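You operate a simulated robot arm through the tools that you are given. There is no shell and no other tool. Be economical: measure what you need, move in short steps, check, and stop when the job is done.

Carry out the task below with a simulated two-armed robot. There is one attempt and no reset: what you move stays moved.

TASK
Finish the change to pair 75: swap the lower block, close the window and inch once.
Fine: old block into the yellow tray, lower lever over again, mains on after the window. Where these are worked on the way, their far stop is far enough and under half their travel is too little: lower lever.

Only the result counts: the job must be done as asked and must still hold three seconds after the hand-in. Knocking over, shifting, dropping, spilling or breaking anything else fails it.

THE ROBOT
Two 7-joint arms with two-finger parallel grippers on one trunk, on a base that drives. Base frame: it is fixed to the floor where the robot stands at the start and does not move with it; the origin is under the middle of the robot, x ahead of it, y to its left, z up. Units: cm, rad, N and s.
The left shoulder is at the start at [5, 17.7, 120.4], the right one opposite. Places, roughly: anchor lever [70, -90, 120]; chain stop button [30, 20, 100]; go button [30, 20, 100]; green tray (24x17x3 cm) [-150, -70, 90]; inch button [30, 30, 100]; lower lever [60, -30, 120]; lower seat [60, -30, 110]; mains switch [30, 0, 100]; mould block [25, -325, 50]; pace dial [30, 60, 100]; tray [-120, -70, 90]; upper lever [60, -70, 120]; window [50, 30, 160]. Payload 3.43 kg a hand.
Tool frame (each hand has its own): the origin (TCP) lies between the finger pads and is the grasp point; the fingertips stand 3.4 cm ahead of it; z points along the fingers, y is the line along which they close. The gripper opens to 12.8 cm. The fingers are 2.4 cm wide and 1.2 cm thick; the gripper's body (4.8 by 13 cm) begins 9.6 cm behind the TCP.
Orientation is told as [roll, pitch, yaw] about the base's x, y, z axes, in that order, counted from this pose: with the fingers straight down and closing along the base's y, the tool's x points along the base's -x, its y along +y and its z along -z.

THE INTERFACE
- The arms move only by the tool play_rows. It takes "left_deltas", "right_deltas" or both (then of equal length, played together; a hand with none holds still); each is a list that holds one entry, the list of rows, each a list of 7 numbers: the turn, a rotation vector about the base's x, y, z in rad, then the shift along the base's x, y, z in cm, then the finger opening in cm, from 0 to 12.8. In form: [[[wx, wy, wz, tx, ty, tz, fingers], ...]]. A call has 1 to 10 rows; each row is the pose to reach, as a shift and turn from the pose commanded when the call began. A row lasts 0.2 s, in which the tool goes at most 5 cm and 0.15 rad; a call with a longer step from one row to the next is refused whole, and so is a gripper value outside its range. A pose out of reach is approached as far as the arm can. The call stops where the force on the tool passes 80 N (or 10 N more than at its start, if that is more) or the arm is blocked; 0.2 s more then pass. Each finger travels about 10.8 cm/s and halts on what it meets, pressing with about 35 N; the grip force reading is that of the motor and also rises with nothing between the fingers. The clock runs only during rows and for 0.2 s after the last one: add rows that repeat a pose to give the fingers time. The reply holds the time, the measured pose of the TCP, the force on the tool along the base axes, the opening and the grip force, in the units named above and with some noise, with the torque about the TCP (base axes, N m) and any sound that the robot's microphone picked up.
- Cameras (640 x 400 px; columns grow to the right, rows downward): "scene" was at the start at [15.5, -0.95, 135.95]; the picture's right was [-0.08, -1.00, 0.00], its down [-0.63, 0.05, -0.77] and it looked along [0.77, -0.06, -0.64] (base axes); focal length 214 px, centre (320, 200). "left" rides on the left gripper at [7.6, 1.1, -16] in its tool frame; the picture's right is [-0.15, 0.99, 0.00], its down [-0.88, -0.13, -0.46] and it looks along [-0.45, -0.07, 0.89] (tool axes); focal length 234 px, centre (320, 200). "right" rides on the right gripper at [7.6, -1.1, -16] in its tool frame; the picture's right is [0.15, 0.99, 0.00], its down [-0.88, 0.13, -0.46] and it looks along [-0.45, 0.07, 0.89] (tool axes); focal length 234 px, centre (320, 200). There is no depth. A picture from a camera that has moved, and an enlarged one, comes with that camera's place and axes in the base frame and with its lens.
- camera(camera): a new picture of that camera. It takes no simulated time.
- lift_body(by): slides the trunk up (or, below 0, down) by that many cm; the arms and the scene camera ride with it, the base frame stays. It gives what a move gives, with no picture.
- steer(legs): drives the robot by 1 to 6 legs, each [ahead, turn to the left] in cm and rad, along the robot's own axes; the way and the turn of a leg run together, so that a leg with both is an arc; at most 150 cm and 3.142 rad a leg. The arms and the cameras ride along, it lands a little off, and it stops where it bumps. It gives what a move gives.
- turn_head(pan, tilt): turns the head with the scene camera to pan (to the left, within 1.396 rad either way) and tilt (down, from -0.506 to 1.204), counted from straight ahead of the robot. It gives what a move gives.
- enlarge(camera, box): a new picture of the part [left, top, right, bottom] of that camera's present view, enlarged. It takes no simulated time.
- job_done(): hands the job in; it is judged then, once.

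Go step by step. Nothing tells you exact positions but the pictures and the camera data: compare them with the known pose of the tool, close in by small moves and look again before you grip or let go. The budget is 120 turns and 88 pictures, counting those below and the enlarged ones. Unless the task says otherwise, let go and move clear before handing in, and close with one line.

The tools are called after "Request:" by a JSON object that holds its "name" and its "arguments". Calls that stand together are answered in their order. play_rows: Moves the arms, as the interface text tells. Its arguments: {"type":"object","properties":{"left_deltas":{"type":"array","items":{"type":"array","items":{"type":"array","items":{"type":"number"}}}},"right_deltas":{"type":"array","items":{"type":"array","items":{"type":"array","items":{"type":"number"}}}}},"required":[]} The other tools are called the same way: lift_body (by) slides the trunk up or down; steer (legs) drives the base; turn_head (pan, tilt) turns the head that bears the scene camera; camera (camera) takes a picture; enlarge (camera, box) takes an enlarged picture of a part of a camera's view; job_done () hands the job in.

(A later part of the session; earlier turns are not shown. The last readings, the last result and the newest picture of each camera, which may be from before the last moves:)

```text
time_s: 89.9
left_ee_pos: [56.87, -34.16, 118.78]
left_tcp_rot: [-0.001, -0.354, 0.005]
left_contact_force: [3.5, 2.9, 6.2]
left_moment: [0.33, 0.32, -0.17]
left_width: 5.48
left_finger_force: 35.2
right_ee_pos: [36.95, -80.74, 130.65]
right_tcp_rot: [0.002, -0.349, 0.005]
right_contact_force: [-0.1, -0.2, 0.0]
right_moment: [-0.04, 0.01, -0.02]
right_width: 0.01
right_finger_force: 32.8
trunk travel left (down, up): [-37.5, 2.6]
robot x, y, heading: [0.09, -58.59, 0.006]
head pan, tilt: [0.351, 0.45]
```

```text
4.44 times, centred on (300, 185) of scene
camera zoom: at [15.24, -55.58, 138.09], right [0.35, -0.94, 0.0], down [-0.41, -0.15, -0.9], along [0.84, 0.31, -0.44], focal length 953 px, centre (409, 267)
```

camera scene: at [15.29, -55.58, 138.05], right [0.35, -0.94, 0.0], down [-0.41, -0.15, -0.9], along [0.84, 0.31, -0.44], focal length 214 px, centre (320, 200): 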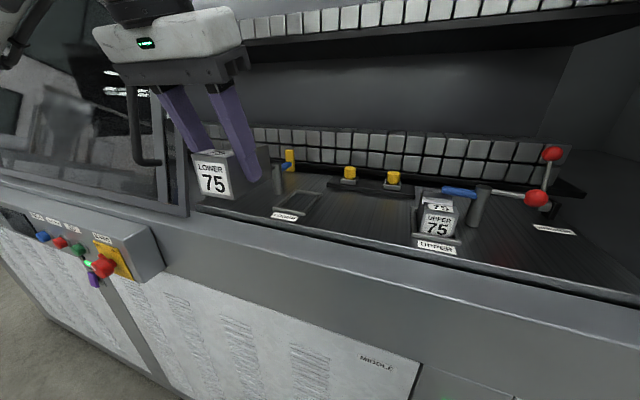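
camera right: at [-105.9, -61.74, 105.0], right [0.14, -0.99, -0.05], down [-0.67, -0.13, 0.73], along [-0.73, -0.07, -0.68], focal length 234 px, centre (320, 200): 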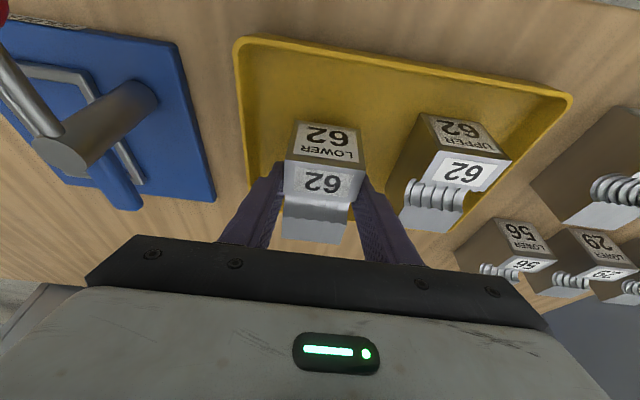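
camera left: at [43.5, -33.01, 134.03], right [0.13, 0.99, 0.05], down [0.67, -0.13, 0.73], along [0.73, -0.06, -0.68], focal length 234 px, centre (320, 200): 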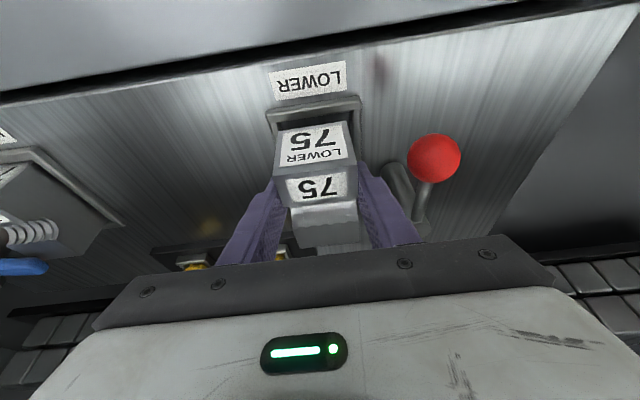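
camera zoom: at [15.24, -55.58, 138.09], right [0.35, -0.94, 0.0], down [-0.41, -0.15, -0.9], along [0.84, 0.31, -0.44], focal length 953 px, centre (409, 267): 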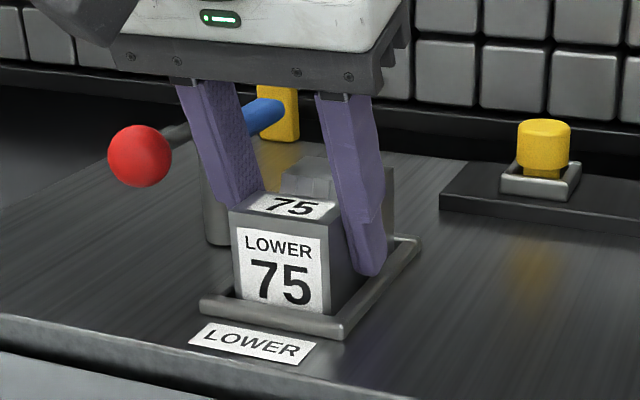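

Request:
{"name": "play_rows", "arguments": {"left_deltas": [[[0, 0, 0, 0, 0, -0.3, 4], [0, 0, 0, 0, 0, -0.3, 4]]]}}

Request:
{"name": "enlarge", "arguments": {"camera": "scene", "box": [260, 170, 340, 230]}}

```text
time_s: 90.5
left_ee_pos: [56.77, -34.18, 118.76]
left_tcp_rot: [-0.002, -0.359, 0.007]
left_contact_force: [7.5, 6.4, 27.1]
left_moment: [0.48, 0.14, -0.18]
left_width: 5.45
left_finger_force: 34.8
right_ee_pos: [36.86, -80.69, 130.73]
right_tcp_rot: [0.002, -0.353, 0.004]
right_contact_force: [-0.4, -0.1, 0.0]
right_moment: [-0.01, -0.01, 0.03]
right_width: 0.0
right_finger_force: 32.8
trunk travel left (down, up): [-37.5, 2.6]
robot x, y, heading: [-0.23, -58.56, 0.007]
head pan, tilt: [0.351, 0.45]
```

```text
6.67 times, centred on (300, 200) of scene
camera zoom: at [15.09, -55.61, 138.12], right [0.35, -0.94, 0.0], down [-0.41, -0.15, -0.9], along [0.85, 0.31, -0.43], focal length 1430 px, centre (453, 200)
```

zoom: 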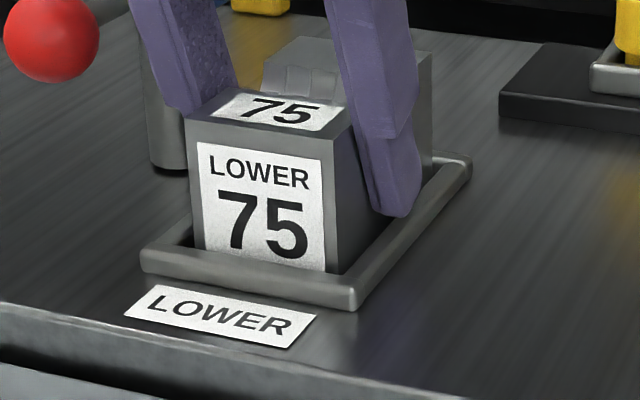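

Seated firmly, the label bottom now behind the rim like the upper one. I'll ease off, open and rise.

Request:
{"name": "play_rows", "arguments": {"left_deltas": [[[0, 0, 0, 0, 0, 0.5, 5], [0, 0, 0, 0, 0, 0.6, 6.5], [0, 0, 0, 0, 0, 0.9, 7], [0, 0, 0, 0, 0, 2.5, 7], [0, 0, 0, 0, 0, 6, 7], [0, 0, 0, 0, 0, 10, 7]]]}}

Request:
{"name": "camera", "arguments": {"camera": "left"}}

Request:
{"name": "enlarge", "arguments": {"camera": "scene", "box": [240, 140, 360, 230]}}

```text
time_s: 91.9
left_ee_pos: [56.72, -34.18, 128.51]
left_tcp_rot: [0.001, -0.349, 0.004]
left_contact_force: [0.0, -0.3, -0.9]
left_moment: [0.03, 0.01, -0.01]
left_width: 7.01
left_finger_force: 0.1
right_ee_pos: [37.01, -80.83, 130.72]
right_tcp_rot: [0.0, -0.351, 0.005]
right_contact_force: [-0.3, 0.3, -0.7]
right_moment: [0.03, -0.01, -0.01]
right_width: 0.02
right_finger_force: 32.9
trunk travel left (down, up): [-37.5, 2.6]
robot x, y, heading: [-0.52, -58.65, 0.003]
head pan, tilt: [0.351, 0.45]
```

```text
25 pictures are left
camera left: at [44.2, -33.04, 140.9], right [0.13, 0.99, 0.05], down [0.67, -0.13, 0.73], along [0.73, -0.07, -0.68], focal length 234 px, centre (320, 200)
```

left: 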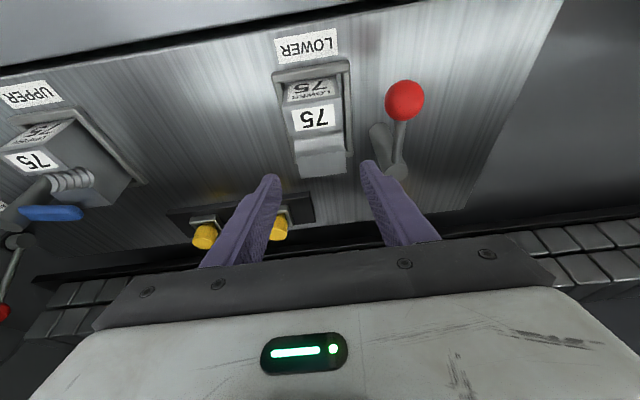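

```text
4.44 times, centred on (300, 185) of scene
camera zoom: at [15.19, -55.66, 138.07], right [0.35, -0.94, 0.0], down [-0.41, -0.15, -0.9], along [0.84, 0.31, -0.43], focal length 953 px, centre (409, 267)
```

zoom: 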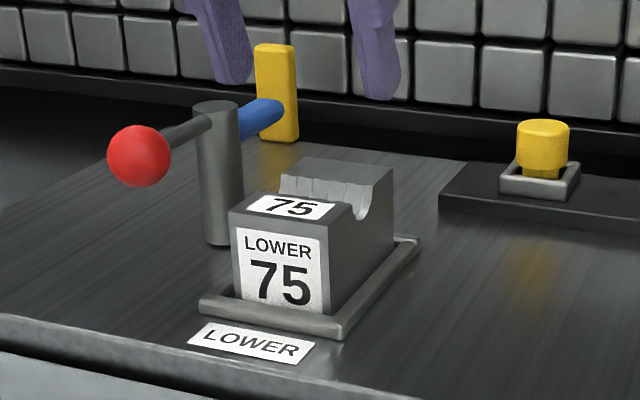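

Block 75 is in the seat. Next I'll close the left fingers and bring them between block and ball, just above block height, to push the lever back.

Request:
{"name": "play_rows", "arguments": {"left_deltas": [[[0, 0, 0, -2, 2, 1, 5], [0, 0, 0, -4.2, 4.8, 1, 2], [0, 0, 0, -4.2, 4.8, 1, 0], [0, 0, 0, -4.2, 4.8, -1.5, 0], [0, 0, 0, -4.2, 4.8, -3.9, 0]]]}}

Request:
{"name": "camera", "arguments": {"camera": "left"}}

```text
time_s: 93.1
left_ee_pos: [52.64, -29.22, 124.4]
left_tcp_rot: [-0.002, -0.35, 0.004]
left_contact_force: [-0.3, -0.7, 0.0]
left_moment: [-0.03, -0.02, -0.01]
left_width: 0.0
left_finger_force: 33.2
right_ee_pos: [37.02, -80.77, 130.65]
right_tcp_rot: [0.002, -0.35, 0.006]
right_contact_force: [-0.1, 0.0, 0.0]
right_moment: [0.0, 0.02, 0.02]
right_width: 0.0
right_finger_force: 33.2
trunk travel left (down, up): [-37.5, 2.6]
robot x, y, heading: [-0.59, -58.69, 0.001]
head pan, tilt: [0.351, 0.45]
```

```text
23 pictures are left
camera left: at [40.11, -28.1, 136.88], right [0.13, 0.99, 0.05], down [0.67, -0.13, 0.73], along [0.73, -0.07, -0.68], focal length 234 px, centre (320, 200)
```

left: 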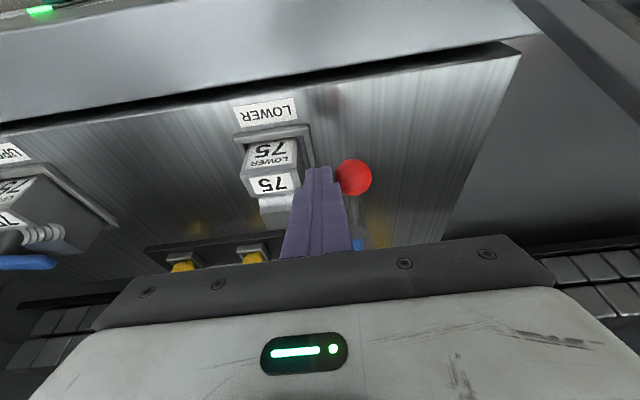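

Request:
{"name": "play_rows", "arguments": {"left_deltas": [[[0, 0, 0, -0.3, 1.4, 0, 0], [0, 0, 0, -0.5, 2.8, 0, 0], [0, 0, 0, -0.3, 4.2, 0, 0], [0, 0, 0, 0, 5.5, 0, 0], [0, 0, 0, 0.6, 6.7, 0, 0], [0, 0, 0, 1.3, 7.8, 0, 0], [0, 0, 0, 2.1, 8.5, 0, 0], [0, 0, 0, 2.8, 9.1, 0, 0], [0, 0, 0, 3.6, 9.5, 0, 0]]]}}

Request:
{"name": "camera", "arguments": {"camera": "left"}}

```text
time_s: 95.1
left_ee_pos: [56.19, -20.06, 124.47]
left_tcp_rot: [0.002, -0.347, 0.003]
left_contact_force: [-6.5, -6.3, -4.6]
left_moment: [1.11, -0.64, 0.91]
left_width: 0.01
left_finger_force: 32.7
right_ee_pos: [36.82, -80.81, 130.54]
right_tcp_rot: [0.003, -0.352, 0.006]
right_contact_force: [0.4, 1.6, 0.6]
right_moment: [-0.02, -0.02, 0.01]
right_width: 0.0
right_finger_force: 32.5
trunk travel left (down, up): [-37.5, 2.6]
robot x, y, heading: [-0.49, -58.58, 0.005]
head pan, tilt: [0.351, 0.45]
```

```text
22 pictures are left
camera left: at [43.55, -18.91, 136.85], right [0.13, 0.99, 0.05], down [0.67, -0.13, 0.73], along [0.73, -0.06, -0.68], focal length 234 px, centre (320, 200)
```

left: 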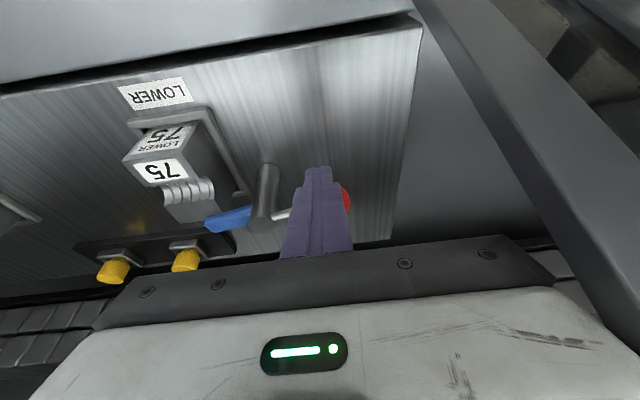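

Almost closed. I'll push a bit further until it meets the stop.

Request:
{"name": "play_rows", "arguments": {"left_deltas": [[[0, 0, 0, 0.7, 0.1, 0, 0], [0, 0, 0, 1.4, 0.2, 0, 0], [0, 0, 0, 2.0, 0.2, 0, 0], [0, 0, 0, 2.5, 0.2, 0, 0]]]}}

Request:
{"name": "camera", "arguments": {"camera": "left"}}

```text
time_s: 96.0
left_ee_pos: [56.62, -20.11, 124.69]
left_tcp_rot: [0.004, -0.305, -0.001]
left_contact_force: [-30.4, -9.4, 11.6]
left_moment: [1.35, 1.55, 0.64]
left_width: 0.0
left_finger_force: 33.4
right_ee_pos: [36.32, -80.97, 130.9]
right_tcp_rot: [0.005, -0.357, 0.007]
right_contact_force: [-0.1, -0.4, 0.1]
right_moment: [-0.01, -0.02, -0.03]
right_width: 0.0
right_finger_force: 32.9
trunk travel left (down, up): [-37.5, 2.6]
robot x, y, heading: [-0.78, -58.94, 0.008]
head pan, tilt: [0.351, 0.45]
stopped in row 4 (left hand): the force on the tool passed its limit at 83 N (the readings are from after the stop); the commanded pose is now the measured one
```

```text
21 pictures are left
camera left: at [44.47, -18.88, 137.49], right [0.14, 0.99, 0.05], down [0.7, -0.13, 0.7], along [0.7, -0.06, -0.71], focal length 234 px, centre (320, 200)
```

left: 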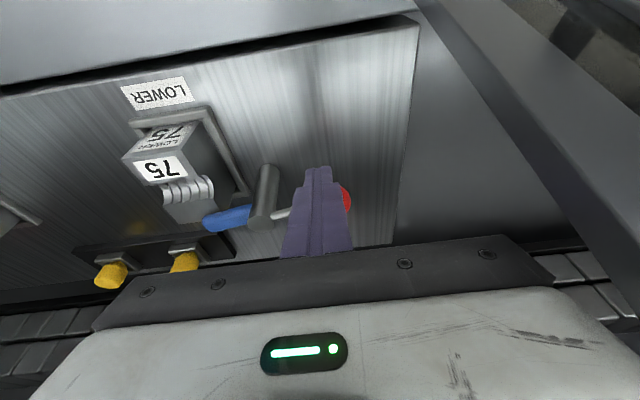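

The stop is reached. I'll back off, rise, and look at the lever.

Request:
{"name": "play_rows", "arguments": {"left_deltas": [[[0, 0, 0, -2, 0, 0, 0], [0, 0, 0, -3, -0.5, 3, 0], [0, 0, 0, -6, -2, 6, 0], [0, 0, 0, -10, -4, 7, 0], [0, 0, 0, -14, -6, 7, 0], [0, 0, 0, -18, -8, 7, 0]]]}}

Request:
{"name": "camera", "arguments": {"camera": "scene"}}

```text
time_s: 97.4
left_ee_pos: [39.44, -27.66, 131.04]
left_tcp_rot: [0.0, -0.309, 0.003]
left_contact_force: [-0.6, -1.0, -0.7]
left_moment: [0.02, -0.01, 0.03]
left_width: 0.0
left_finger_force: 32.8
right_ee_pos: [36.86, -80.76, 130.81]
right_tcp_rot: [0.001, -0.351, 0.007]
right_contact_force: [-0.3, 0.2, -0.5]
right_moment: [0.03, 0.04, -0.05]
right_width: 0.0
right_finger_force: 33.1
trunk travel left (down, up): [-37.5, 2.6]
robot x, y, heading: [-0.59, -58.55, 0.005]
head pan, tilt: [0.351, 0.45]
```

```text
20 pictures are left
camera scene: at [15.06, -55.65, 138.08], right [0.35, -0.94, 0.0], down [-0.41, -0.15, -0.9], along [0.84, 0.31, -0.43], focal length 214 px, centre (320, 200)
```

scene: 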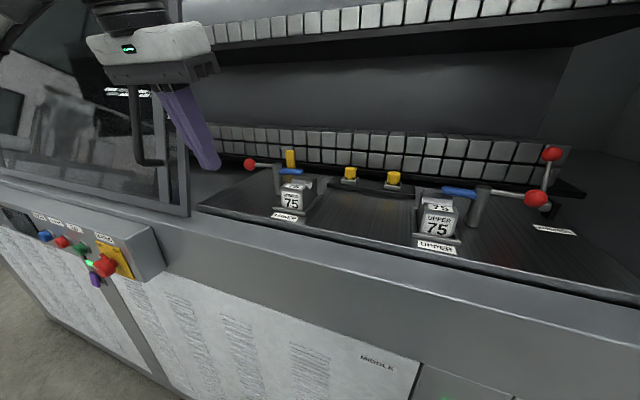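

Lever is over again like before. Now the window: its handle bar is around (41, -8, 126–143) and must travel about 70 cm to the right. I'll shift the robot to y≈-45 so the left hand can start the push and the right hand finish it.

Request:
{"name": "steer", "arguments": {"legs": [[-30, 0], [0, -0.5], [-28, 0], [0, 0.495]]}}

Request:
{"name": "turn_head", "arguments": {"pan": 0.55, "tilt": 0.2}}

Request:
{"name": "camera", "arguments": {"camera": "scene"}}

```text
time_s: 103.8
left_ee_pos: [-15.16, -14.37, 130.91]
left_tcp_rot: [0.001, -0.309, 0.002]
left_contact_force: [0.4, -0.7, -0.5]
left_moment: [0.01, -0.05, -0.01]
left_width: 0.02
left_finger_force: 32.8
right_ee_pos: [-17.86, -67.45, 130.68]
right_tcp_rot: [0.002, -0.351, 0.005]
right_contact_force: [0.0, -0.2, 0.0]
right_moment: [-0.04, 0.01, -0.02]
right_width: 0.01
right_finger_force: 33.0
trunk travel left (down, up): [-37.5, 2.6]
robot x, y, heading: [-55.49, -45.6, 0.0]
head pan, tilt: [0.351, 0.45]
```

```text
time_s: 104.6
left_ee_pos: [-15.18, -14.45, 130.77]
left_tcp_rot: [0.0, -0.31, 0.001]
left_contact_force: [0.5, 0.2, -0.5]
left_moment: [0.01, 0.06, -0.01]
left_width: 0.0
left_finger_force: 33.0
right_ee_pos: [-17.93, -67.58, 130.69]
right_tcp_rot: [0.004, -0.351, 0.007]
right_contact_force: [0.6, -0.4, -0.3]
right_moment: [0.02, -0.03, -0.03]
right_width: 0.02
right_finger_force: 32.8
trunk travel left (down, up): [-37.5, 2.6]
robot x, y, heading: [-55.0, -44.83, 0.004]
head pan, tilt: [0.55, 0.201]
```

```text
19 pictures are left
camera scene: at [-40.3, -40.63, 140.38], right [0.52, -0.85, 0.0], down [-0.17, -0.1, -0.98], along [0.83, 0.51, -0.2], focal length 214 px, centre (320, 200)
```

scene: 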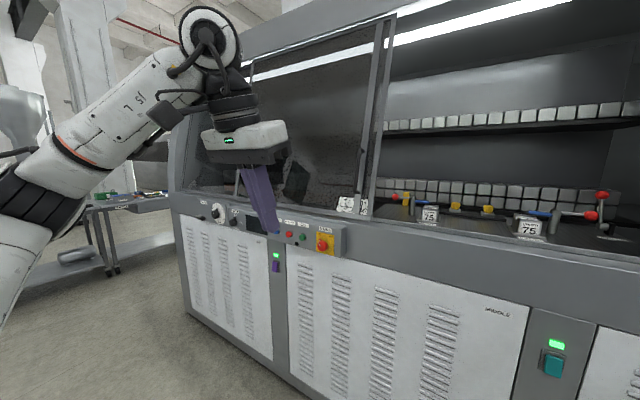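

The handle bar is confirmed near y≈-8.5, z 127–145. I'll tilt the left hand further forward and out to the left, bring the right hand back, then drive up.

Request:
{"name": "play_rows", "arguments": {"left_deltas": [[[0, -0.14, 0, 0.5, 2, 1, 0], [0, -0.28, 0, 1, 4, 2, 0], [0, -0.42, 0, 1.5, 6, 3, 0], [0, -0.56, 0, 2, 8, 3, 0], [0, -0.6, 0, 2, 9, 3, 0]]], "right_deltas": [[[0, -0.14, 0, 0.5, 2, 1, 0], [0, -0.28, 0, 1, 4, 2, 0], [0, -0.42, 0, 1.5, 6, 3, 0], [0, -0.56, 0, 2, 7, 3, 0], [0, -0.56, 0, 2, 8, 3, 0]]]}}

Request:
{"name": "steer", "arguments": {"legs": [[43, 0]]}}

Request:
{"name": "camera", "arguments": {"camera": "left"}}

```text
time_s: 105.8
left_ee_pos: [-13.19, -5.26, 133.97]
left_tcp_rot: [0.001, -0.909, 0.001]
left_contact_force: [0.2, -0.1, 0.6]
left_moment: [0.02, -0.02, -0.05]
left_width: 0.0
left_finger_force: 32.8
right_ee_pos: [-15.92, -59.38, 133.67]
right_tcp_rot: [-0.002, -0.912, 0.006]
right_contact_force: [0.3, 0.5, 0.6]
right_moment: [-0.03, 0.01, -0.03]
right_width: 0.01
right_finger_force: 32.9
trunk travel left (down, up): [-37.5, 2.6]
robot x, y, heading: [-55.09, -45.06, 0.005]
head pan, tilt: [0.55, 0.201]
```

```text
time_s: 108.5
left_ee_pos: [30.11, -5.34, 134.01]
left_tcp_rot: [-0.001, -0.91, -0.002]
left_contact_force: [-0.7, -0.5, 0.0]
left_moment: [-0.01, 0.0, 0.07]
left_width: 0.0
left_finger_force: 33.4
right_ee_pos: [27.27, -59.5, 133.57]
right_tcp_rot: [-0.003, -0.911, 0.006]
right_contact_force: [0.0, -0.1, 1.2]
right_moment: [0.03, -0.01, 0.02]
right_width: 0.0
right_finger_force: 33.1
trunk travel left (down, up): [-37.5, 2.6]
robot x, y, heading: [-11.77, -45.37, 0.002]
head pan, tilt: [0.55, 0.201]
```

```text
18 pictures are left
camera left: at [12.83, -4.16, 137.76], right [0.09, 0.99, 0.12], down [0.18, -0.13, 0.97], along [0.98, -0.07, -0.19], focal length 234 px, centre (320, 200)
```

left: 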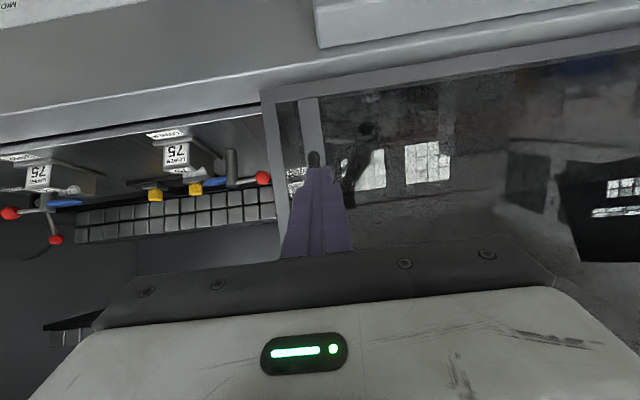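

Request:
{"name": "play_rows", "arguments": {"left_deltas": [[[0, 0, 0, 0, 2.2, 0, 0], [0, 0, 0, 3, 2.2, 0, 0], [0, 0, 0, 6, 2.2, 0, 0], [0, 0, 0, 8, 2.2, 0, 0]]]}}

Request:
{"name": "enlarge", "arguments": {"camera": "scene", "box": [200, 40, 440, 220]}}

```text
time_s: 109.5
left_ee_pos: [38.08, -3.14, 133.9]
left_tcp_rot: [-0.001, -0.908, -0.001]
left_contact_force: [0.6, -0.2, 0.0]
left_moment: [0.0, -0.01, 0.04]
left_width: 0.02
left_finger_force: 33.2
right_ee_pos: [27.25, -59.61, 133.7]
right_tcp_rot: [-0.002, -0.911, 0.004]
right_contact_force: [-0.7, -0.1, -0.4]
right_moment: [-0.01, -0.01, -0.01]
right_width: 0.01
right_finger_force: 32.8
trunk travel left (down, up): [-37.5, 2.6]
robot x, y, heading: [-11.98, -45.21, 0.005]
head pan, tilt: [0.55, 0.201]
```

```text
2.22 times, centred on (320, 130) of scene
camera zoom: at [2.92, -40.59, 140.38], right [0.52, -0.85, 0.0], down [-0.17, -0.1, -0.98], along [0.83, 0.51, -0.2], focal length 477 px, centre (320, 356)
```

zoom: 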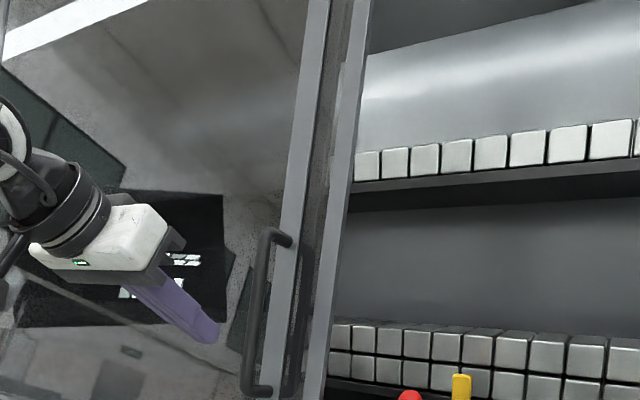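

The bar stands at about (42.8, -6.6) ahead of the frame. I'll extend a little further beside it, then push to the right.

Request:
{"name": "play_rows", "arguments": {"left_deltas": [[[0, 0, 0, 1.5, 0, 0, 0], [0, 0, 0, 3, 0, 0, 0], [0, 0, 0, 3.8, 0, 0, 0], [0, 0, 0, 3.8, -2, 0, 0], [0, 0, 0, 3.8, -4, 0, 0], [0, 0, 0, 3.8, -6, 0, 0]]]}}

Request:
{"name": "enlarge", "arguments": {"camera": "scene", "box": [200, 40, 440, 220]}}

```text
time_s: 110.9
left_ee_pos: [41.68, -9.48, 134.05]
left_tcp_rot: [-0.002, -0.91, -0.002]
left_contact_force: [-0.2, -0.3, 0.4]
left_moment: [0.03, 0.01, 0.02]
left_width: 0.01
left_finger_force: 33.2
right_ee_pos: [27.19, -59.58, 133.57]
right_tcp_rot: [-0.002, -0.91, 0.003]
right_contact_force: [-0.4, 0.8, 0.6]
right_moment: [0.0, 0.0, 0.01]
right_width: 0.0
right_finger_force: 32.9
trunk travel left (down, up): [-37.5, 2.6]
robot x, y, heading: [-12.2, -45.45, -0.001]
head pan, tilt: [0.55, 0.201]
```

```text
2.22 times, centred on (320, 130) of scene
camera zoom: at [2.85, -40.62, 140.39], right [0.52, -0.85, 0.0], down [-0.17, -0.1, -0.98], along [0.84, 0.51, -0.2], focal length 477 px, centre (320, 356)
```

zoom: 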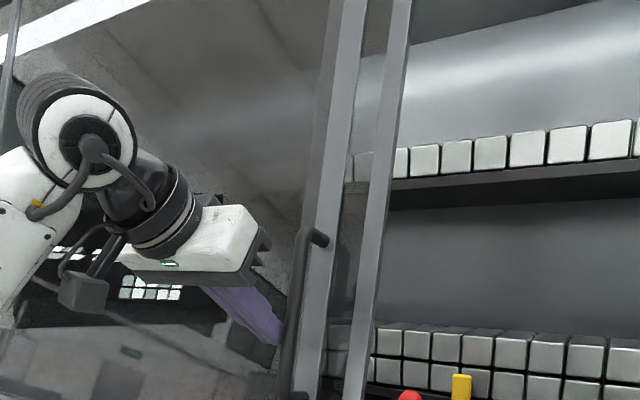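

The window slides easily. I'll keep pushing with the left hand.

Request:
{"name": "play_rows", "arguments": {"left_deltas": [[[0, 0, 0, 0, -3, 0, 0], [0, 0, 0, 0, -6.5, 0, 0], [0, 0, 0, 0, -10, 0, 0], [0, 0, 0, 0, -13.5, 0, 0], [0, 0, 0, 0, -17, 0, 0], [0, 0, 0, 0, -20.5, 0, 0], [0, 0, 0, 0, -24, 0, 0], [0, 0, 0, 0, -27, 0, 0], [0, 0, 0, 0, -30, 0, 0]]]}}

Request:
{"name": "turn_head", "arguments": {"pan": 0.0, "tilt": 0.2}}

Request:
{"name": "camera", "arguments": {"camera": "scene"}}

```text
time_s: 112.9
left_ee_pos: [41.69, -39.4, 133.96]
left_tcp_rot: [0.0, -0.908, -0.002]
left_contact_force: [-0.3, 0.9, -0.2]
left_moment: [0.02, -0.03, 0.04]
left_width: 0.01
left_finger_force: 33.1
right_ee_pos: [27.28, -59.73, 133.59]
right_tcp_rot: [0.0, -0.911, 0.003]
right_contact_force: [0.1, -1.1, 0.8]
right_moment: [0.03, 0.02, 0.02]
right_width: 0.0
right_finger_force: 32.7
trunk travel left (down, up): [-37.5, 2.6]
robot x, y, heading: [-12.41, -45.23, 0.003]
head pan, tilt: [0.55, 0.201]
```

```text
time_s: 113.8
left_ee_pos: [41.67, -39.16, 133.91]
left_tcp_rot: [0.001, -0.908, 0.001]
left_contact_force: [0.0, 0.6, 0.0]
left_moment: [-0.01, -0.01, 0.01]
left_width: 0.01
left_finger_force: 33.3
right_ee_pos: [27.18, -59.41, 133.61]
right_tcp_rot: [-0.001, -0.912, 0.004]
right_contact_force: [0.9, -0.2, 0.2]
right_moment: [-0.02, -0.02, 0.02]
right_width: 0.0
right_finger_force: 33.1
trunk travel left (down, up): [-37.5, 2.6]
robot x, y, heading: [-12.17, -44.9, -0.001]
head pan, tilt: [0.0, 0.201]
```

```text
15 pictures are left
camera scene: at [4.25, -45.43, 140.39], right [0.0, -1.0, 0.0], down [-0.2, 0.0, -0.98], along [0.98, 0.0, -0.2], focal length 214 px, centre (320, 200)
```

scene: 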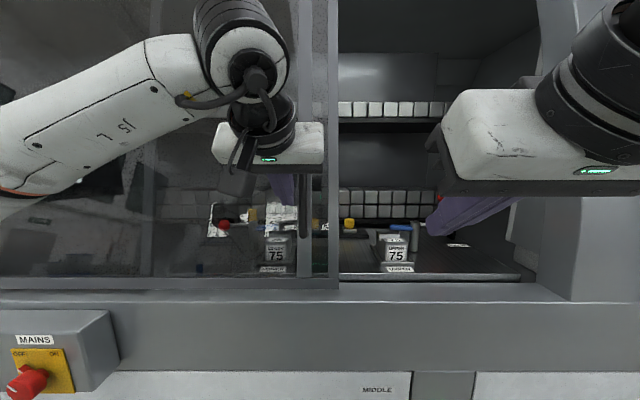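

Remaining travel is about 39 cm. I'll withdraw the left hand, shift the robot 35 cm to the right, and push again with the left hand.

Request:
{"name": "play_rows", "arguments": {"left_deltas": [[[0, 0, 0, 0, 2, 0, 0], [0, 0, 0, -4, 4, 0, 0], [0, 0, 0, -8, 7, 0, 0], [0, 0, 0, -11, 11, 0, 0], [0, 0, 0, -11, 16, 0, 0], [0, 0, 0, -11, 21, 0, 0], [0, 0, 0, -11, 26, 0, 0], [0, 0, 0, -11, 31, 0, 0], [0, 0, 0, -11, 35, 0, 0]]]}}

Request:
{"name": "steer", "arguments": {"legs": [[0, 0.7], [-54, 0], [0, -0.7], [41, 0]]}}

Request:
{"name": "turn_head", "arguments": {"pan": 0.4, "tilt": 0.2}}

Request:
{"name": "camera", "arguments": {"camera": "scene"}}

```text
time_s: 115.8
left_ee_pos: [31.03, -4.0, 133.97]
left_tcp_rot: [0.0, -0.909, -0.001]
left_contact_force: [0.5, 0.1, -0.1]
left_moment: [0.0, 0.02, 0.01]
left_width: 0.0
left_finger_force: 32.8
right_ee_pos: [27.2, -59.38, 133.77]
right_tcp_rot: [-0.004, -0.91, 0.007]
right_contact_force: [0.0, 0.9, -0.8]
right_moment: [0.0, 0.01, -0.02]
right_width: 0.03
right_finger_force: 32.8
trunk travel left (down, up): [-37.5, 2.6]
robot x, y, heading: [-12.15, -44.99, 0.002]
head pan, tilt: [0.0, 0.201]
```

```text
time_s: 124.8
left_ee_pos: [29.64, -37.6, 133.98]
left_tcp_rot: [0.0, -0.909, 0.026]
left_contact_force: [0.9, -0.2, -0.5]
left_moment: [0.06, 0.0, 0.0]
left_width: 0.0
left_finger_force: 33.1
right_ee_pos: [27.2, -93.05, 133.6]
right_tcp_rot: [-0.002, -0.91, 0.03]
right_contact_force: [-0.4, 0.5, 0.2]
right_moment: [-0.02, 0.0, -0.03]
right_width: 0.0
right_finger_force: 33.0
trunk travel left (down, up): [-37.5, 2.6]
robot x, y, heading: [-12.2, -80.01, 0.029]
head pan, tilt: [0.0, 0.201]
```

```text
time_s: 125.7
left_ee_pos: [29.52, -37.63, 134.13]
left_tcp_rot: [-0.001, -0.908, 0.027]
left_contact_force: [-0.7, 0.3, 0.8]
left_moment: [0.05, 0.02, -0.02]
left_width: 0.02
left_finger_force: 33.3
right_ee_pos: [27.11, -93.12, 133.72]
right_tcp_rot: [-0.001, -0.911, 0.03]
right_contact_force: [0.0, 0.1, 0.2]
right_moment: [-0.02, 0.02, 0.0]
right_width: 0.0
right_finger_force: 32.5
trunk travel left (down, up): [-37.5, 2.6]
robot x, y, heading: [-12.47, -79.83, 0.023]
head pan, tilt: [0.4, 0.201]
```

```text
14 pictures are left
camera scene: at [3.07, -76.0, 140.39], right [0.41, -0.91, 0.0], down [-0.18, -0.08, -0.98], along [0.89, 0.4, -0.2], focal length 214 px, centre (320, 200)
```

scene: 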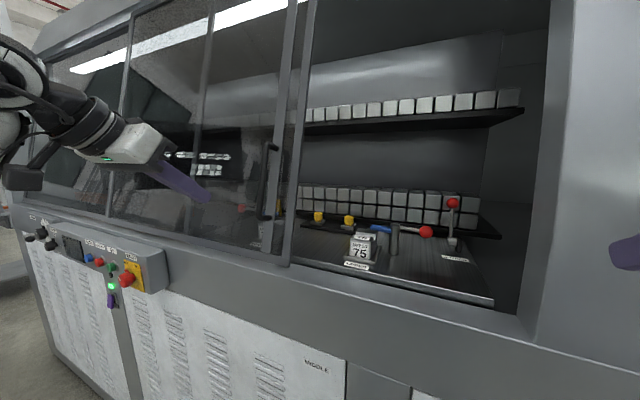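

Request:
{"name": "play_rows", "arguments": {"left_deltas": [[[0, 0, 0, 4, 0, 0, 0], [0, 0, 0, 8, 0, 0, 0], [0, 0, 0, 12.1, 0, 0, 0], [0, 0, 0, 12.1, -3, 0, 0], [0, 0, 0, 12.1, -6.5, 0, 0], [0, 0, 0, 12.1, -10, 0, 0], [0, 0, 0, 12.1, -13.5, 0, 0], [0, 0, 0, 12.1, -17, 0, 0], [0, 0, 0, 12.1, -20.5, 0, 0], [0, 0, 0, 12.1, -24, 0, 0]]]}}

Request:
{"name": "play_rows", "arguments": {"left_deltas": [[[0, 0, 0, 0, -3, 0, 0], [0, 0, 0, 0, -6, 0, 0], [0, 0, 0, 0, -9, 0, 0], [0, 0, 0, 0, -12, 0, 0], [0, 0, 0, 0, -14, 0, 0]]]}}

Request:
{"name": "camera", "arguments": {"camera": "scene"}}

```text
time_s: 127.9
left_ee_pos: [41.67, -62.2, 134.15]
left_tcp_rot: [0.0, -0.909, 0.023]
left_contact_force: [0.5, -0.9, 0.2]
left_moment: [-0.01, 0.01, 0.0]
left_width: 0.0
left_finger_force: 32.6
right_ee_pos: [27.22, -93.26, 133.77]
right_tcp_rot: [-0.001, -0.913, 0.028]
right_contact_force: [-0.1, -0.1, -0.4]
right_moment: [0.02, 0.03, 0.05]
right_width: 0.0
right_finger_force: 32.8
trunk travel left (down, up): [-37.5, 2.6]
robot x, y, heading: [-12.55, -79.72, 0.028]
head pan, tilt: [0.4, 0.201]
```

```text
time_s: 129.1
left_ee_pos: [41.76, -75.86, 133.89]
left_tcp_rot: [-0.001, -0.908, 0.022]
left_contact_force: [0.7, -0.3, -0.1]
left_moment: [-0.01, 0.0, 0.03]
left_width: 0.0
left_finger_force: 33.1
right_ee_pos: [27.14, -93.23, 133.67]
right_tcp_rot: [-0.002, -0.91, 0.029]
right_contact_force: [1.3, 0.2, -0.1]
right_moment: [0.01, 0.02, 0.02]
right_width: 0.0
right_finger_force: 32.9
trunk travel left (down, up): [-37.5, 2.6]
robot x, y, heading: [-12.38, -79.85, 0.025]
head pan, tilt: [0.4, 0.201]
```

```text
13 pictures are left
camera scene: at [3.06, -76.06, 140.39], right [0.41, -0.91, 0.0], down [-0.18, -0.08, -0.98], along [0.89, 0.4, -0.2], focal length 214 px, centre (320, 200)
```

scene: 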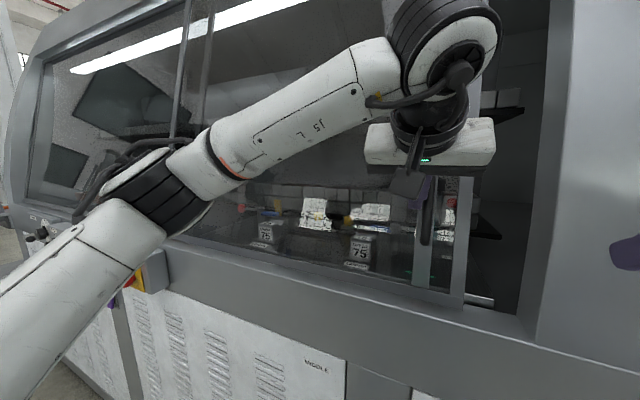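

About 8–10 cm remain. I'll move the right hand aside and finish the push gently.

Request:
{"name": "play_rows", "arguments": {"left_deltas": [[[0, 0, 0, 0, 0, 0, 0], [0, 0, 0, 0, -1, 0, 0], [0, 0, 0, 0, -3, 0, 0], [0, 0, 0, 0, -5, 0, 0], [0, 0, 0, 0, -7, 0, 0], [0, 0, 0, 0, -9, 0, 0], [0, 0, 0, 0, -10.5, 0, 0], [0, 0, 0, 0, -12, 0, 0]]], "right_deltas": [[[0, 0, 0, -1, -4, 0, 0], [0, 0, 0, -2, -8, 0, 0], [0, 0, 0, -2, -12, 0, 0], [0, 0, 0, -2, -15, 0, 0], [0, 0, 0, -2, -15, 0, 0], [0, 0, 0, -2, -15, 0, 0], [0, 0, 0, -2, -15, 0, 0], [0, 0, 0, -2, -15, 0, 0]]]}}

Request:
{"name": "camera", "arguments": {"camera": "scene"}}

```text
time_s: 130.9
left_ee_pos: [41.61, -84.93, 134.03]
left_tcp_rot: [0.013, -0.898, 0.059]
left_contact_force: [-19.6, 65.1, -10.4]
left_moment: [1.49, 0.58, 1.11]
left_width: 0.0
left_finger_force: 33.3
right_ee_pos: [24.92, -106.76, 133.68]
right_tcp_rot: [-0.022, -0.913, 0.045]
right_contact_force: [0.2, -0.6, 0.5]
right_moment: [0.0, -0.02, 0.01]
right_width: 0.0
right_finger_force: 33.0
trunk travel left (down, up): [-37.5, 2.6]
robot x, y, heading: [-12.69, -79.71, 0.029]
head pan, tilt: [0.4, 0.201]
```

```text
12 pictures are left
camera scene: at [2.75, -74.6, 140.36], right [0.42, -0.91, 0.01], down [-0.18, -0.09, -0.98], along [0.89, 0.41, -0.2], focal length 214 px, centre (320, 200)
```

scene: 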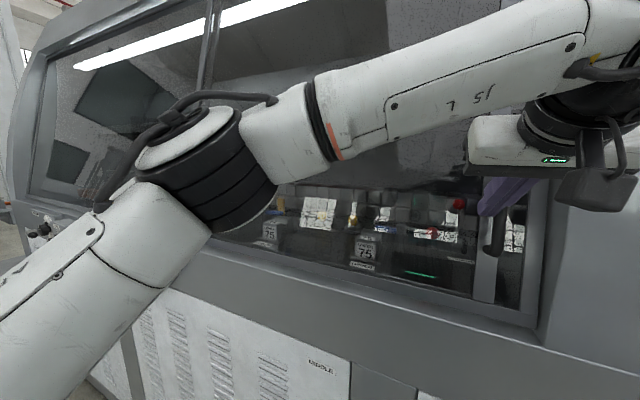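

The window is closed (65 N at the stop, no gap). I'll withdraw the hand, and drive over to the control panel.

Request:
{"name": "play_rows", "arguments": {"left_deltas": [[[0, 0, 0, 0, 1.5, 0, 0], [0, 0, 0, 0, 3, 0, 0], [0, 0, 0, -4, 5, 0, 0], [0, 0, 0, -8, 8, 0, 0], [0, 0, 0, -10, 12, 0, 0], [0, 0, 0, -10, 16, 0, 0], [0, 0, 0, -10, 20, 0, 0], [0, 0, 0, -10, 24, 0, 0], [0, 0, 0, -10, 28, 0, 0]]], "right_deltas": [[[0, 0, 0, 0, 0, 0, 0], [0, 0, 0, 0, 0, 0, 0], [0, 0, 0, 0, 0, 0, 0], [0, 0, 0, 0, 0, 0, 2], [0, 0, 0, 0, 2, 0, 4], [0, 0, 0, 0, 4, 0, 6], [0, 0, 0, 0, 6, 0, 6], [0, 0, 0, 0, 8, 0, 6], [0, 0, 0, 0, 8, 0, 6]]]}}

Request:
{"name": "steer", "arguments": {"legs": [[-25, 0], [0, 1.543], [98, 0], [0, -1.571], [13, 0]]}}

Request:
{"name": "turn_head", "arguments": {"pan": -0.3, "tilt": 0.6}}

Request:
{"name": "camera", "arguments": {"camera": "scene"}}

```text
time_s: 132.9
left_ee_pos: [31.97, -59.6, 133.99]
left_tcp_rot: [-0.002, -0.911, 0.027]
left_contact_force: [0.0, 0.3, 0.6]
left_moment: [-0.01, 0.01, 0.0]
left_width: 0.0
left_finger_force: 32.8
right_ee_pos: [25.14, -99.94, 133.52]
right_tcp_rot: [-0.003, -0.912, 0.032]
right_contact_force: [0.1, -0.3, 0.0]
right_moment: [-0.03, -0.01, 0.01]
right_width: 6.01
right_finger_force: 0.0
trunk travel left (down, up): [-37.5, 2.6]
robot x, y, heading: [-12.27, -79.66, 0.026]
head pan, tilt: [0.4, 0.201]
```

```text
time_s: 147.8
left_ee_pos: [25.58, 32.72, 133.96]
left_tcp_rot: [0.0, -0.907, -0.054]
left_contact_force: [0.9, 0.2, 0.3]
left_moment: [0.0, 0.03, 0.02]
left_width: 0.0
left_finger_force: 33.0
right_ee_pos: [15.75, -6.82, 133.5]
right_tcp_rot: [-0.004, -0.911, -0.049]
right_contact_force: [0.9, 0.7, -0.7]
right_moment: [-0.01, 0.0, -0.02]
right_width: 6.03
right_finger_force: 0.0
trunk travel left (down, up): [-37.5, 2.6]
robot x, y, heading: [-20.24, 16.56, -0.054]
head pan, tilt: [0.4, 0.201]
```

```text
time_s: 148.9
left_ee_pos: [25.51, 32.74, 133.98]
left_tcp_rot: [0.0, -0.908, -0.053]
left_contact_force: [-0.1, -1.0, -1.0]
left_moment: [-0.02, -0.03, -0.04]
left_width: 0.02
left_finger_force: 33.0
right_ee_pos: [15.76, -6.84, 133.56]
right_tcp_rot: [-0.002, -0.911, -0.048]
right_contact_force: [0.0, -0.6, -0.5]
right_moment: [0.05, -0.01, -0.01]
right_width: 6.03
right_finger_force: 0.1
trunk travel left (down, up): [-37.5, 2.6]
robot x, y, heading: [-20.31, 16.12, -0.052]
head pan, tilt: [-0.3, 0.6]
```

```text
11 pictures are left
camera scene: at [-4.98, 12.7, 136.72], right [-0.35, -0.94, 0.0], down [-0.53, 0.2, -0.83], along [0.77, -0.29, -0.56], focal length 214 px, centre (320, 200)
```

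scene: 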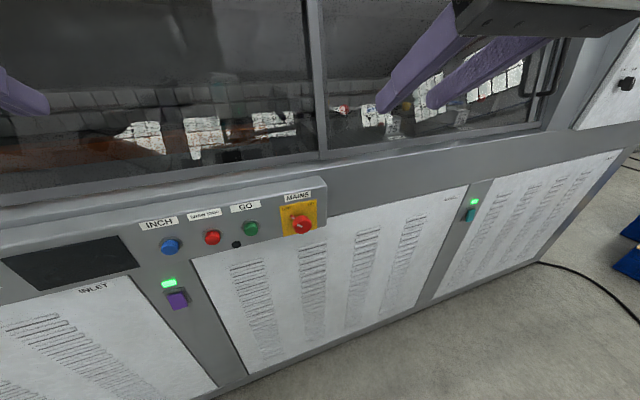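

Window is closed. Triangulated: mains knob at about (32.8, 3.1, 103.6), inch button at (34, 30.5, 104.7). I'll zoom to see the knob's position and the panel slope.

Request:
{"name": "enlarge", "arguments": {"camera": "scene", "box": [225, 180, 345, 255]}}

```text
5.33 times, centred on (285, 218) of scene
camera zoom: at [-4.98, 12.7, 136.72], right [-0.35, -0.94, 0.0], down [-0.53, 0.2, -0.83], along [0.77, -0.29, -0.56], focal length 1144 px, centre (507, 107)
```

zoom: 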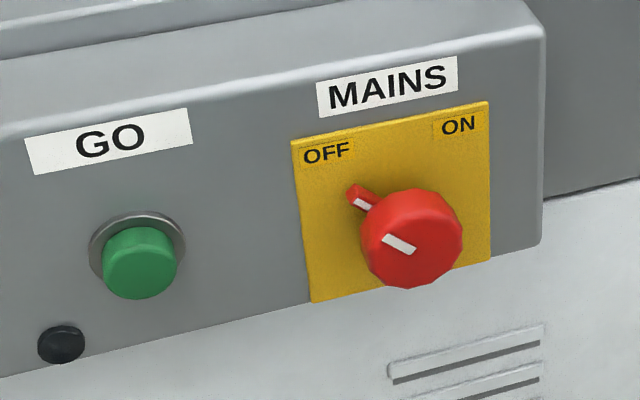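

The knob points to OFF on a nearly vertical face; ON is a quarter turn clockwise. I'll shift the robot left for a better reach and lower the trunk.

Request:
{"name": "steer", "arguments": {"legs": [[0, -0.4], [-27, 0], [0, 0.45], [23, 0]]}}

Request:
{"name": "lift_body", "arguments": {"by": -17}}

Request:
{"name": "play_rows", "arguments": {"right_deltas": [[[0, -0.15, 0, 0, 0, 0, 8], [0, -0.3, 0, 1, 0, -2, 8], [0, -0.45, 0, 2, 0, -4, 8], [0, -0.6, 0, 3, 0, -6, 8], [-0.02, -0.6, 0, 3, 0, -8, 8], [-0.02, -0.6, 0, 3, 0, -10, 8]]]}}

```text
time_s: 154.6
left_ee_pos: [23.05, 46.13, 134.08]
left_tcp_rot: [0.0, -0.908, -0.018]
left_contact_force: [0.3, 0.3, -0.7]
left_moment: [-0.01, 0.02, -0.04]
left_width: 0.04
left_finger_force: 33.5
right_ee_pos: [14.63, 6.06, 133.44]
right_tcp_rot: [-0.002, -0.91, -0.014]
right_contact_force: [-0.8, 0.0, 0.9]
right_moment: [0.03, -0.01, -0.02]
right_width: 6.02
right_finger_force: 0.0
trunk travel left (down, up): [-37.5, 2.6]
robot x, y, heading: [-22.09, 27.8, -0.014]
head pan, tilt: [-0.3, 0.6]
```

```text
time_s: 156.5
left_ee_pos: [22.9, 45.99, 117.02]
left_tcp_rot: [0.0, -0.91, -0.018]
left_contact_force: [0.3, 0.4, -0.4]
left_moment: [-0.02, 0.01, 0.0]
left_width: 0.0
left_finger_force: 33.5
right_ee_pos: [14.58, 6.07, 116.49]
right_tcp_rot: [-0.002, -0.911, -0.012]
right_contact_force: [-0.3, 0.1, 0.7]
right_moment: [0.02, -0.04, -0.01]
right_width: 6.01
right_finger_force: 0.0
trunk travel left (down, up): [-20.5, 19.6]
robot x, y, heading: [-22.34, 28.1, -0.019]
head pan, tilt: [-0.3, 0.6]
```

```text
time_s: 157.9
left_ee_pos: [22.97, 46.09, 116.92]
left_tcp_rot: [-0.001, -0.91, -0.018]
left_contact_force: [-0.7, 0.1, -0.9]
left_moment: [0.02, -0.01, 0.0]
left_width: 0.0
left_finger_force: 32.8
right_ee_pos: [25.78, 9.05, 111.47]
right_tcp_rot: [-0.215, -1.51, 0.198]
right_contact_force: [-0.5, 0.3, 0.7]
right_moment: [0.02, 0.01, -0.05]
right_width: 7.99
right_finger_force: 0.0
right hand out of reach, approached as far as the arm can: row 3, 4, 5, 6
trunk travel left (down, up): [-20.5, 19.6]
robot x, y, heading: [-22.27, 28.08, -0.011]
head pan, tilt: [-0.3, 0.6]
```

The hand needs about 48 cm forward when horizontal, so I'll back the robot 7 cm for room, then roll the hand and align with the knob.

Request:
{"name": "steer", "arguments": {"legs": [[-7, 0]]}}

Request:
{"name": "play_rows", "arguments": {"right_deltas": [[[-0.13, 0, 0, 2, -1, -1, 8], [-0.26, 0, 0, 4, -2, -2, 8], [-0.4, 0, 0, 5, -3, -3, 8], [-0.53, 0, 0, 6, -4, -4, 8], [-0.66, 0, 0, 6, -5, -5, 8], [-0.8, 0, 0, 6, -6, -6.5, 8], [-0.8, 0, 0, 6, -6, -8, 8]]]}}

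Request:
{"name": "camera", "arguments": {"camera": "right"}}

```text
time_s: 159.0
left_ee_pos: [15.85, 46.18, 116.96]
left_tcp_rot: [0.001, -0.908, -0.015]
left_contact_force: [0.3, 0.6, 0.1]
left_moment: [0.04, -0.02, -0.02]
left_width: 0.01
left_finger_force: 32.7
right_ee_pos: [18.65, 9.42, 111.59]
right_tcp_rot: [-0.211, -1.51, 0.194]
right_contact_force: [-0.7, 0.1, 0.3]
right_moment: [0.02, 0.01, -0.03]
right_width: 8.01
right_finger_force: 0.1
trunk travel left (down, up): [-20.5, 19.6]
robot x, y, heading: [-29.21, 28.36, -0.014]
head pan, tilt: [-0.3, 0.6]
```

```text
time_s: 160.6
left_ee_pos: [15.86, 46.39, 116.93]
left_tcp_rot: [-0.003, -0.908, -0.014]
left_contact_force: [-0.6, 0.6, 0.2]
left_moment: [0.0, 0.01, -0.03]
left_width: 0.01
left_finger_force: 32.9
right_ee_pos: [24.53, 5.32, 106.4]
right_tcp_rot: [-1.514, -0.755, 1.466]
right_contact_force: [0.5, -0.6, 0.2]
right_moment: [0.01, 0.01, -0.02]
right_width: 8.01
right_finger_force: 0.1
right hand out of reach, approached as far as the arm can: row 4, 5, 6, 7
trunk travel left (down, up): [-20.5, 19.6]
robot x, y, heading: [-29.24, 28.1, -0.009]
head pan, tilt: [-0.3, 0.6]
```

```text
9 pictures are left
camera right: at [7.9, 0.14, 102.72], right [0.0, 0.57, -0.82], down [-0.39, 0.76, 0.53], along [0.92, 0.32, 0.22], focal length 234 px, centre (320, 200)
```

right: 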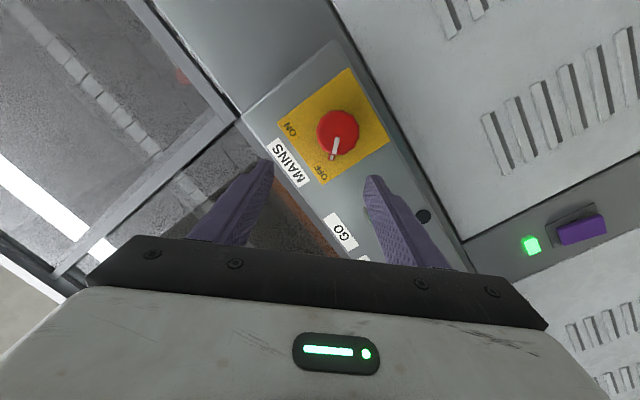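

The knob measures at (32.5, 3.4, 103.1) and the hand is rolled so the fingers straddle it away from the pointer. I'll align, advance and close.

Request:
{"name": "play_rows", "arguments": {"right_deltas": [[[0, 0, 0, 1, -1, -1.6, 8], [0, 0, 0, 2, -1.9, -3.2, 8], [0, 0, 0, 4, -1.9, -3.2, 8], [0, 0, 0, 5.9, -1.9, -3.2, 8]]]}}

Request:
{"name": "camera", "arguments": {"camera": "right"}}

```text
time_s: 161.6
left_ee_pos: [15.89, 46.23, 116.97]
left_tcp_rot: [-0.001, -0.907, -0.016]
left_contact_force: [-0.2, -0.3, -0.4]
left_moment: [-0.03, 0.01, -0.04]
left_width: 0.0
left_finger_force: 33.0
right_ee_pos: [30.33, 6.03, 106.04]
right_tcp_rot: [-1.504, -0.755, 1.453]
right_contact_force: [0.0, -0.5, -0.4]
right_moment: [-0.02, -0.03, 0.01]
right_width: 8.01
right_finger_force: 0.2
right hand out of reach, approached as far as the arm can: row 1, 2, 3, 4
trunk travel left (down, up): [-20.5, 19.6]
robot x, y, heading: [-29.62, 28.47, -0.015]
head pan, tilt: [-0.3, 0.6]
```

```text
8 pictures are left
camera right: at [13.67, 0.86, 102.44], right [0.0, 0.57, -0.82], down [-0.38, 0.76, 0.53], along [0.93, 0.31, 0.22], focal length 234 px, centre (320, 200)
```

right: 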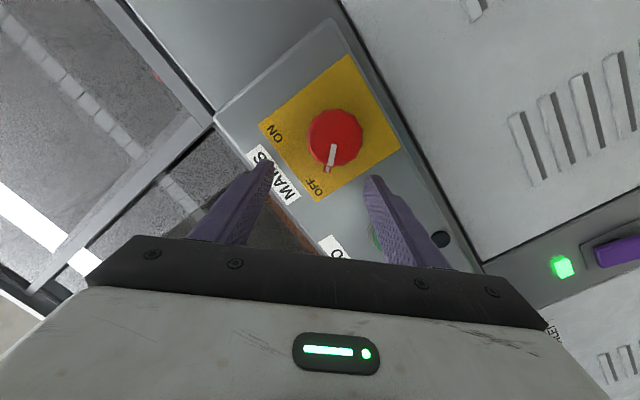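

The hand can't go lower or further right in this roll, but the trunk and base can supply it: lower 2.9 cm and turn the base slightly right.

Request:
{"name": "lift_body", "arguments": {"by": -2.9}}

Request:
{"name": "steer", "arguments": {"legs": [[0, -0.042]]}}

Request:
{"name": "camera", "arguments": {"camera": "right"}}

```text
time_s: 162.3
left_ee_pos: [15.84, 46.18, 114.15]
left_tcp_rot: [-0.001, -0.909, -0.015]
left_contact_force: [0.3, -0.5, -0.4]
left_moment: [-0.02, -0.01, 0.0]
left_width: 0.0
left_finger_force: 32.3
right_ee_pos: [30.32, 5.95, 103.22]
right_tcp_rot: [-1.504, -0.754, 1.453]
right_contact_force: [-0.6, 0.2, 0.1]
right_moment: [0.01, 0.0, 0.03]
right_width: 8.0
right_finger_force: 0.2
trunk travel left (down, up): [-17.6, 22.5]
robot x, y, heading: [-29.21, 28.27, -0.012]
head pan, tilt: [-0.3, 0.6]
```

```text
time_s: 163.1
left_ee_pos: [16.69, 44.33, 114.12]
left_tcp_rot: [-0.001, -0.909, -0.058]
left_contact_force: [-0.2, 0.1, 0.0]
left_moment: [0.02, 0.02, 0.0]
left_width: 0.0
left_finger_force: 33.0
right_ee_pos: [29.34, 3.5, 103.21]
right_tcp_rot: [-1.504, -0.755, 1.412]
right_contact_force: [0.1, 0.1, -0.3]
right_moment: [0.01, 0.01, 0.02]
right_width: 7.99
right_finger_force: 0.0
trunk travel left (down, up): [-17.6, 22.5]
robot x, y, heading: [-29.21, 28.27, -0.055]
head pan, tilt: [-0.3, 0.6]
```

```text
7 pictures are left
camera right: at [12.45, -0.93, 99.54], right [0.02, 0.57, -0.82], down [-0.35, 0.77, 0.53], along [0.94, 0.27, 0.22], focal length 234 px, centre (320, 200)
```

right: 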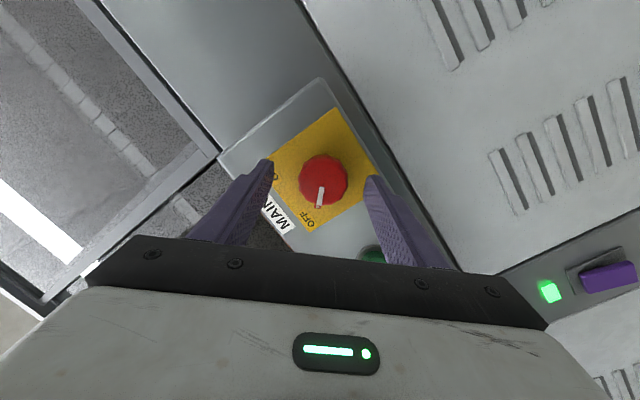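

The knob is centred between the fingers. I'll advance 1.3 cm and close on it.

Request:
{"name": "play_rows", "arguments": {"right_deltas": [[[0, 0, 0, 0.7, 0.1, 0, 8], [0, 0, 0, 1.3, 0.1, 0, 8], [0, 0, 0, 1.3, 0.1, 0, 6], [0, 0, 0, 1.3, 0.1, 0, 4], [0, 0, 0, 1.3, 0.1, 0, 3], [0, 0, 0, 1.3, 0.1, 0, 3]]]}}

```text
time_s: 164.5
left_ee_pos: [16.64, 44.41, 113.96]
left_tcp_rot: [0.0, -0.908, -0.056]
left_contact_force: [-0.1, -0.1, -0.4]
left_moment: [0.0, 0.01, 0.0]
left_width: 0.0
left_finger_force: 32.7
right_ee_pos: [30.57, 3.66, 102.93]
right_tcp_rot: [-1.498, -0.753, 1.409]
right_contact_force: [-2.1, 6.7, -8.1]
right_moment: [0.01, 0.05, 0.34]
right_width: 4.33
right_finger_force: 45.3
trunk travel left (down, up): [-17.6, 22.5]
robot x, y, heading: [-29.2, 28.1, -0.054]
head pan, tilt: [-0.3, 0.6]
```

Gripped (4.3 cm). Now I'll turn it clockwise.

Request:
{"name": "play_rows", "arguments": {"right_deltas": [[[0.14, 0, 0, 0, 0, 0, 3], [0.28, 0, 0, 0, 0, 0, 3], [0.42, 0, 0, 0, 0, 0, 3], [0.56, 0, 0, 0, 0, 0, 3], [0.7, 0, 0, 0, 0, 0, 3], [0.84, 0, 0, 0, 0, 0, 3], [0.98, 0, 0, 0, 0, 0, 3], [1.12, 0, 0, 0, 0, 0, 3], [1.26, 0, 0, 0, 0, 0, 3], [1.4, 0, 0, 0, 0, 0, 3]]]}}

Request:
{"name": "camera", "arguments": {"camera": "right"}}

```text
time_s: 166.7
left_ee_pos: [16.36, 44.35, 114.13]
left_tcp_rot: [-0.002, -0.909, -0.057]
left_contact_force: [0.1, 0.5, 1.0]
left_moment: [0.02, -0.02, -0.01]
left_width: 0.0
left_finger_force: 33.4
right_ee_pos: [30.53, 3.51, 103.1]
right_tcp_rot: [1.359, -0.966, -1.368]
right_contact_force: [-5.6, 4.5, -5.2]
right_moment: [0.05, 0.59, 0.07]
right_width: 4.35
right_finger_force: 44.4
trunk travel left (down, up): [-17.6, 22.5]
robot x, y, heading: [-29.2, 28.12, -0.059]
head pan, tilt: [-0.3, 0.6]
```

```text
6 pictures are left
camera right: at [13.74, 6.41, 98.2], right [0.03, 0.9, 0.43], down [-0.35, -0.39, 0.85], along [0.94, -0.17, 0.3], focal length 234 px, centre (320, 200)
```

right: 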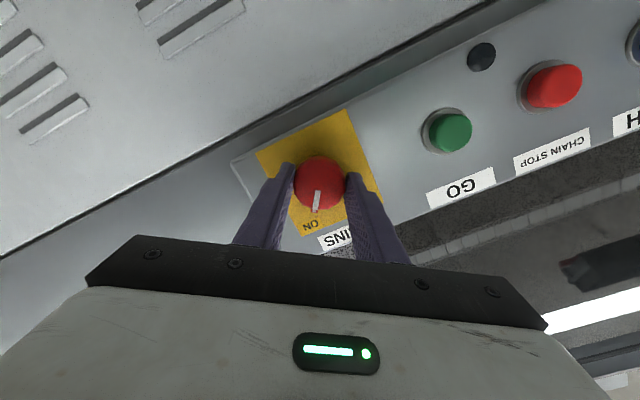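

The pointer is almost at ON. I'll turn the rest until resistance.

Request:
{"name": "play_rows", "arguments": {"right_deltas": [[[0.12, 0, 0, 0, 0, 0, 3], [0.24, 0, 0, 0, 0, 0, 3], [0.32, 0, 0, 0, 0, 0, 3]]]}}

```text
time_s: 167.5
left_ee_pos: [16.45, 44.28, 114.13]
left_tcp_rot: [-0.001, -0.91, -0.058]
left_contact_force: [-0.3, -0.2, -0.9]
left_moment: [0.0, -0.02, -0.03]
left_width: 0.0
left_finger_force: 33.3
right_ee_pos: [30.61, 3.25, 103.36]
right_tcp_rot: [1.441, -0.654, -1.433]
right_contact_force: [-6.4, -3.7, -3.6]
right_moment: [-0.53, -0.08, -0.41]
right_width: 4.34
right_finger_force: 44.5
trunk travel left (down, up): [-17.6, 22.5]
robot x, y, heading: [-29.23, 28.06, -0.059]
head pan, tilt: [-0.3, 0.6]
```

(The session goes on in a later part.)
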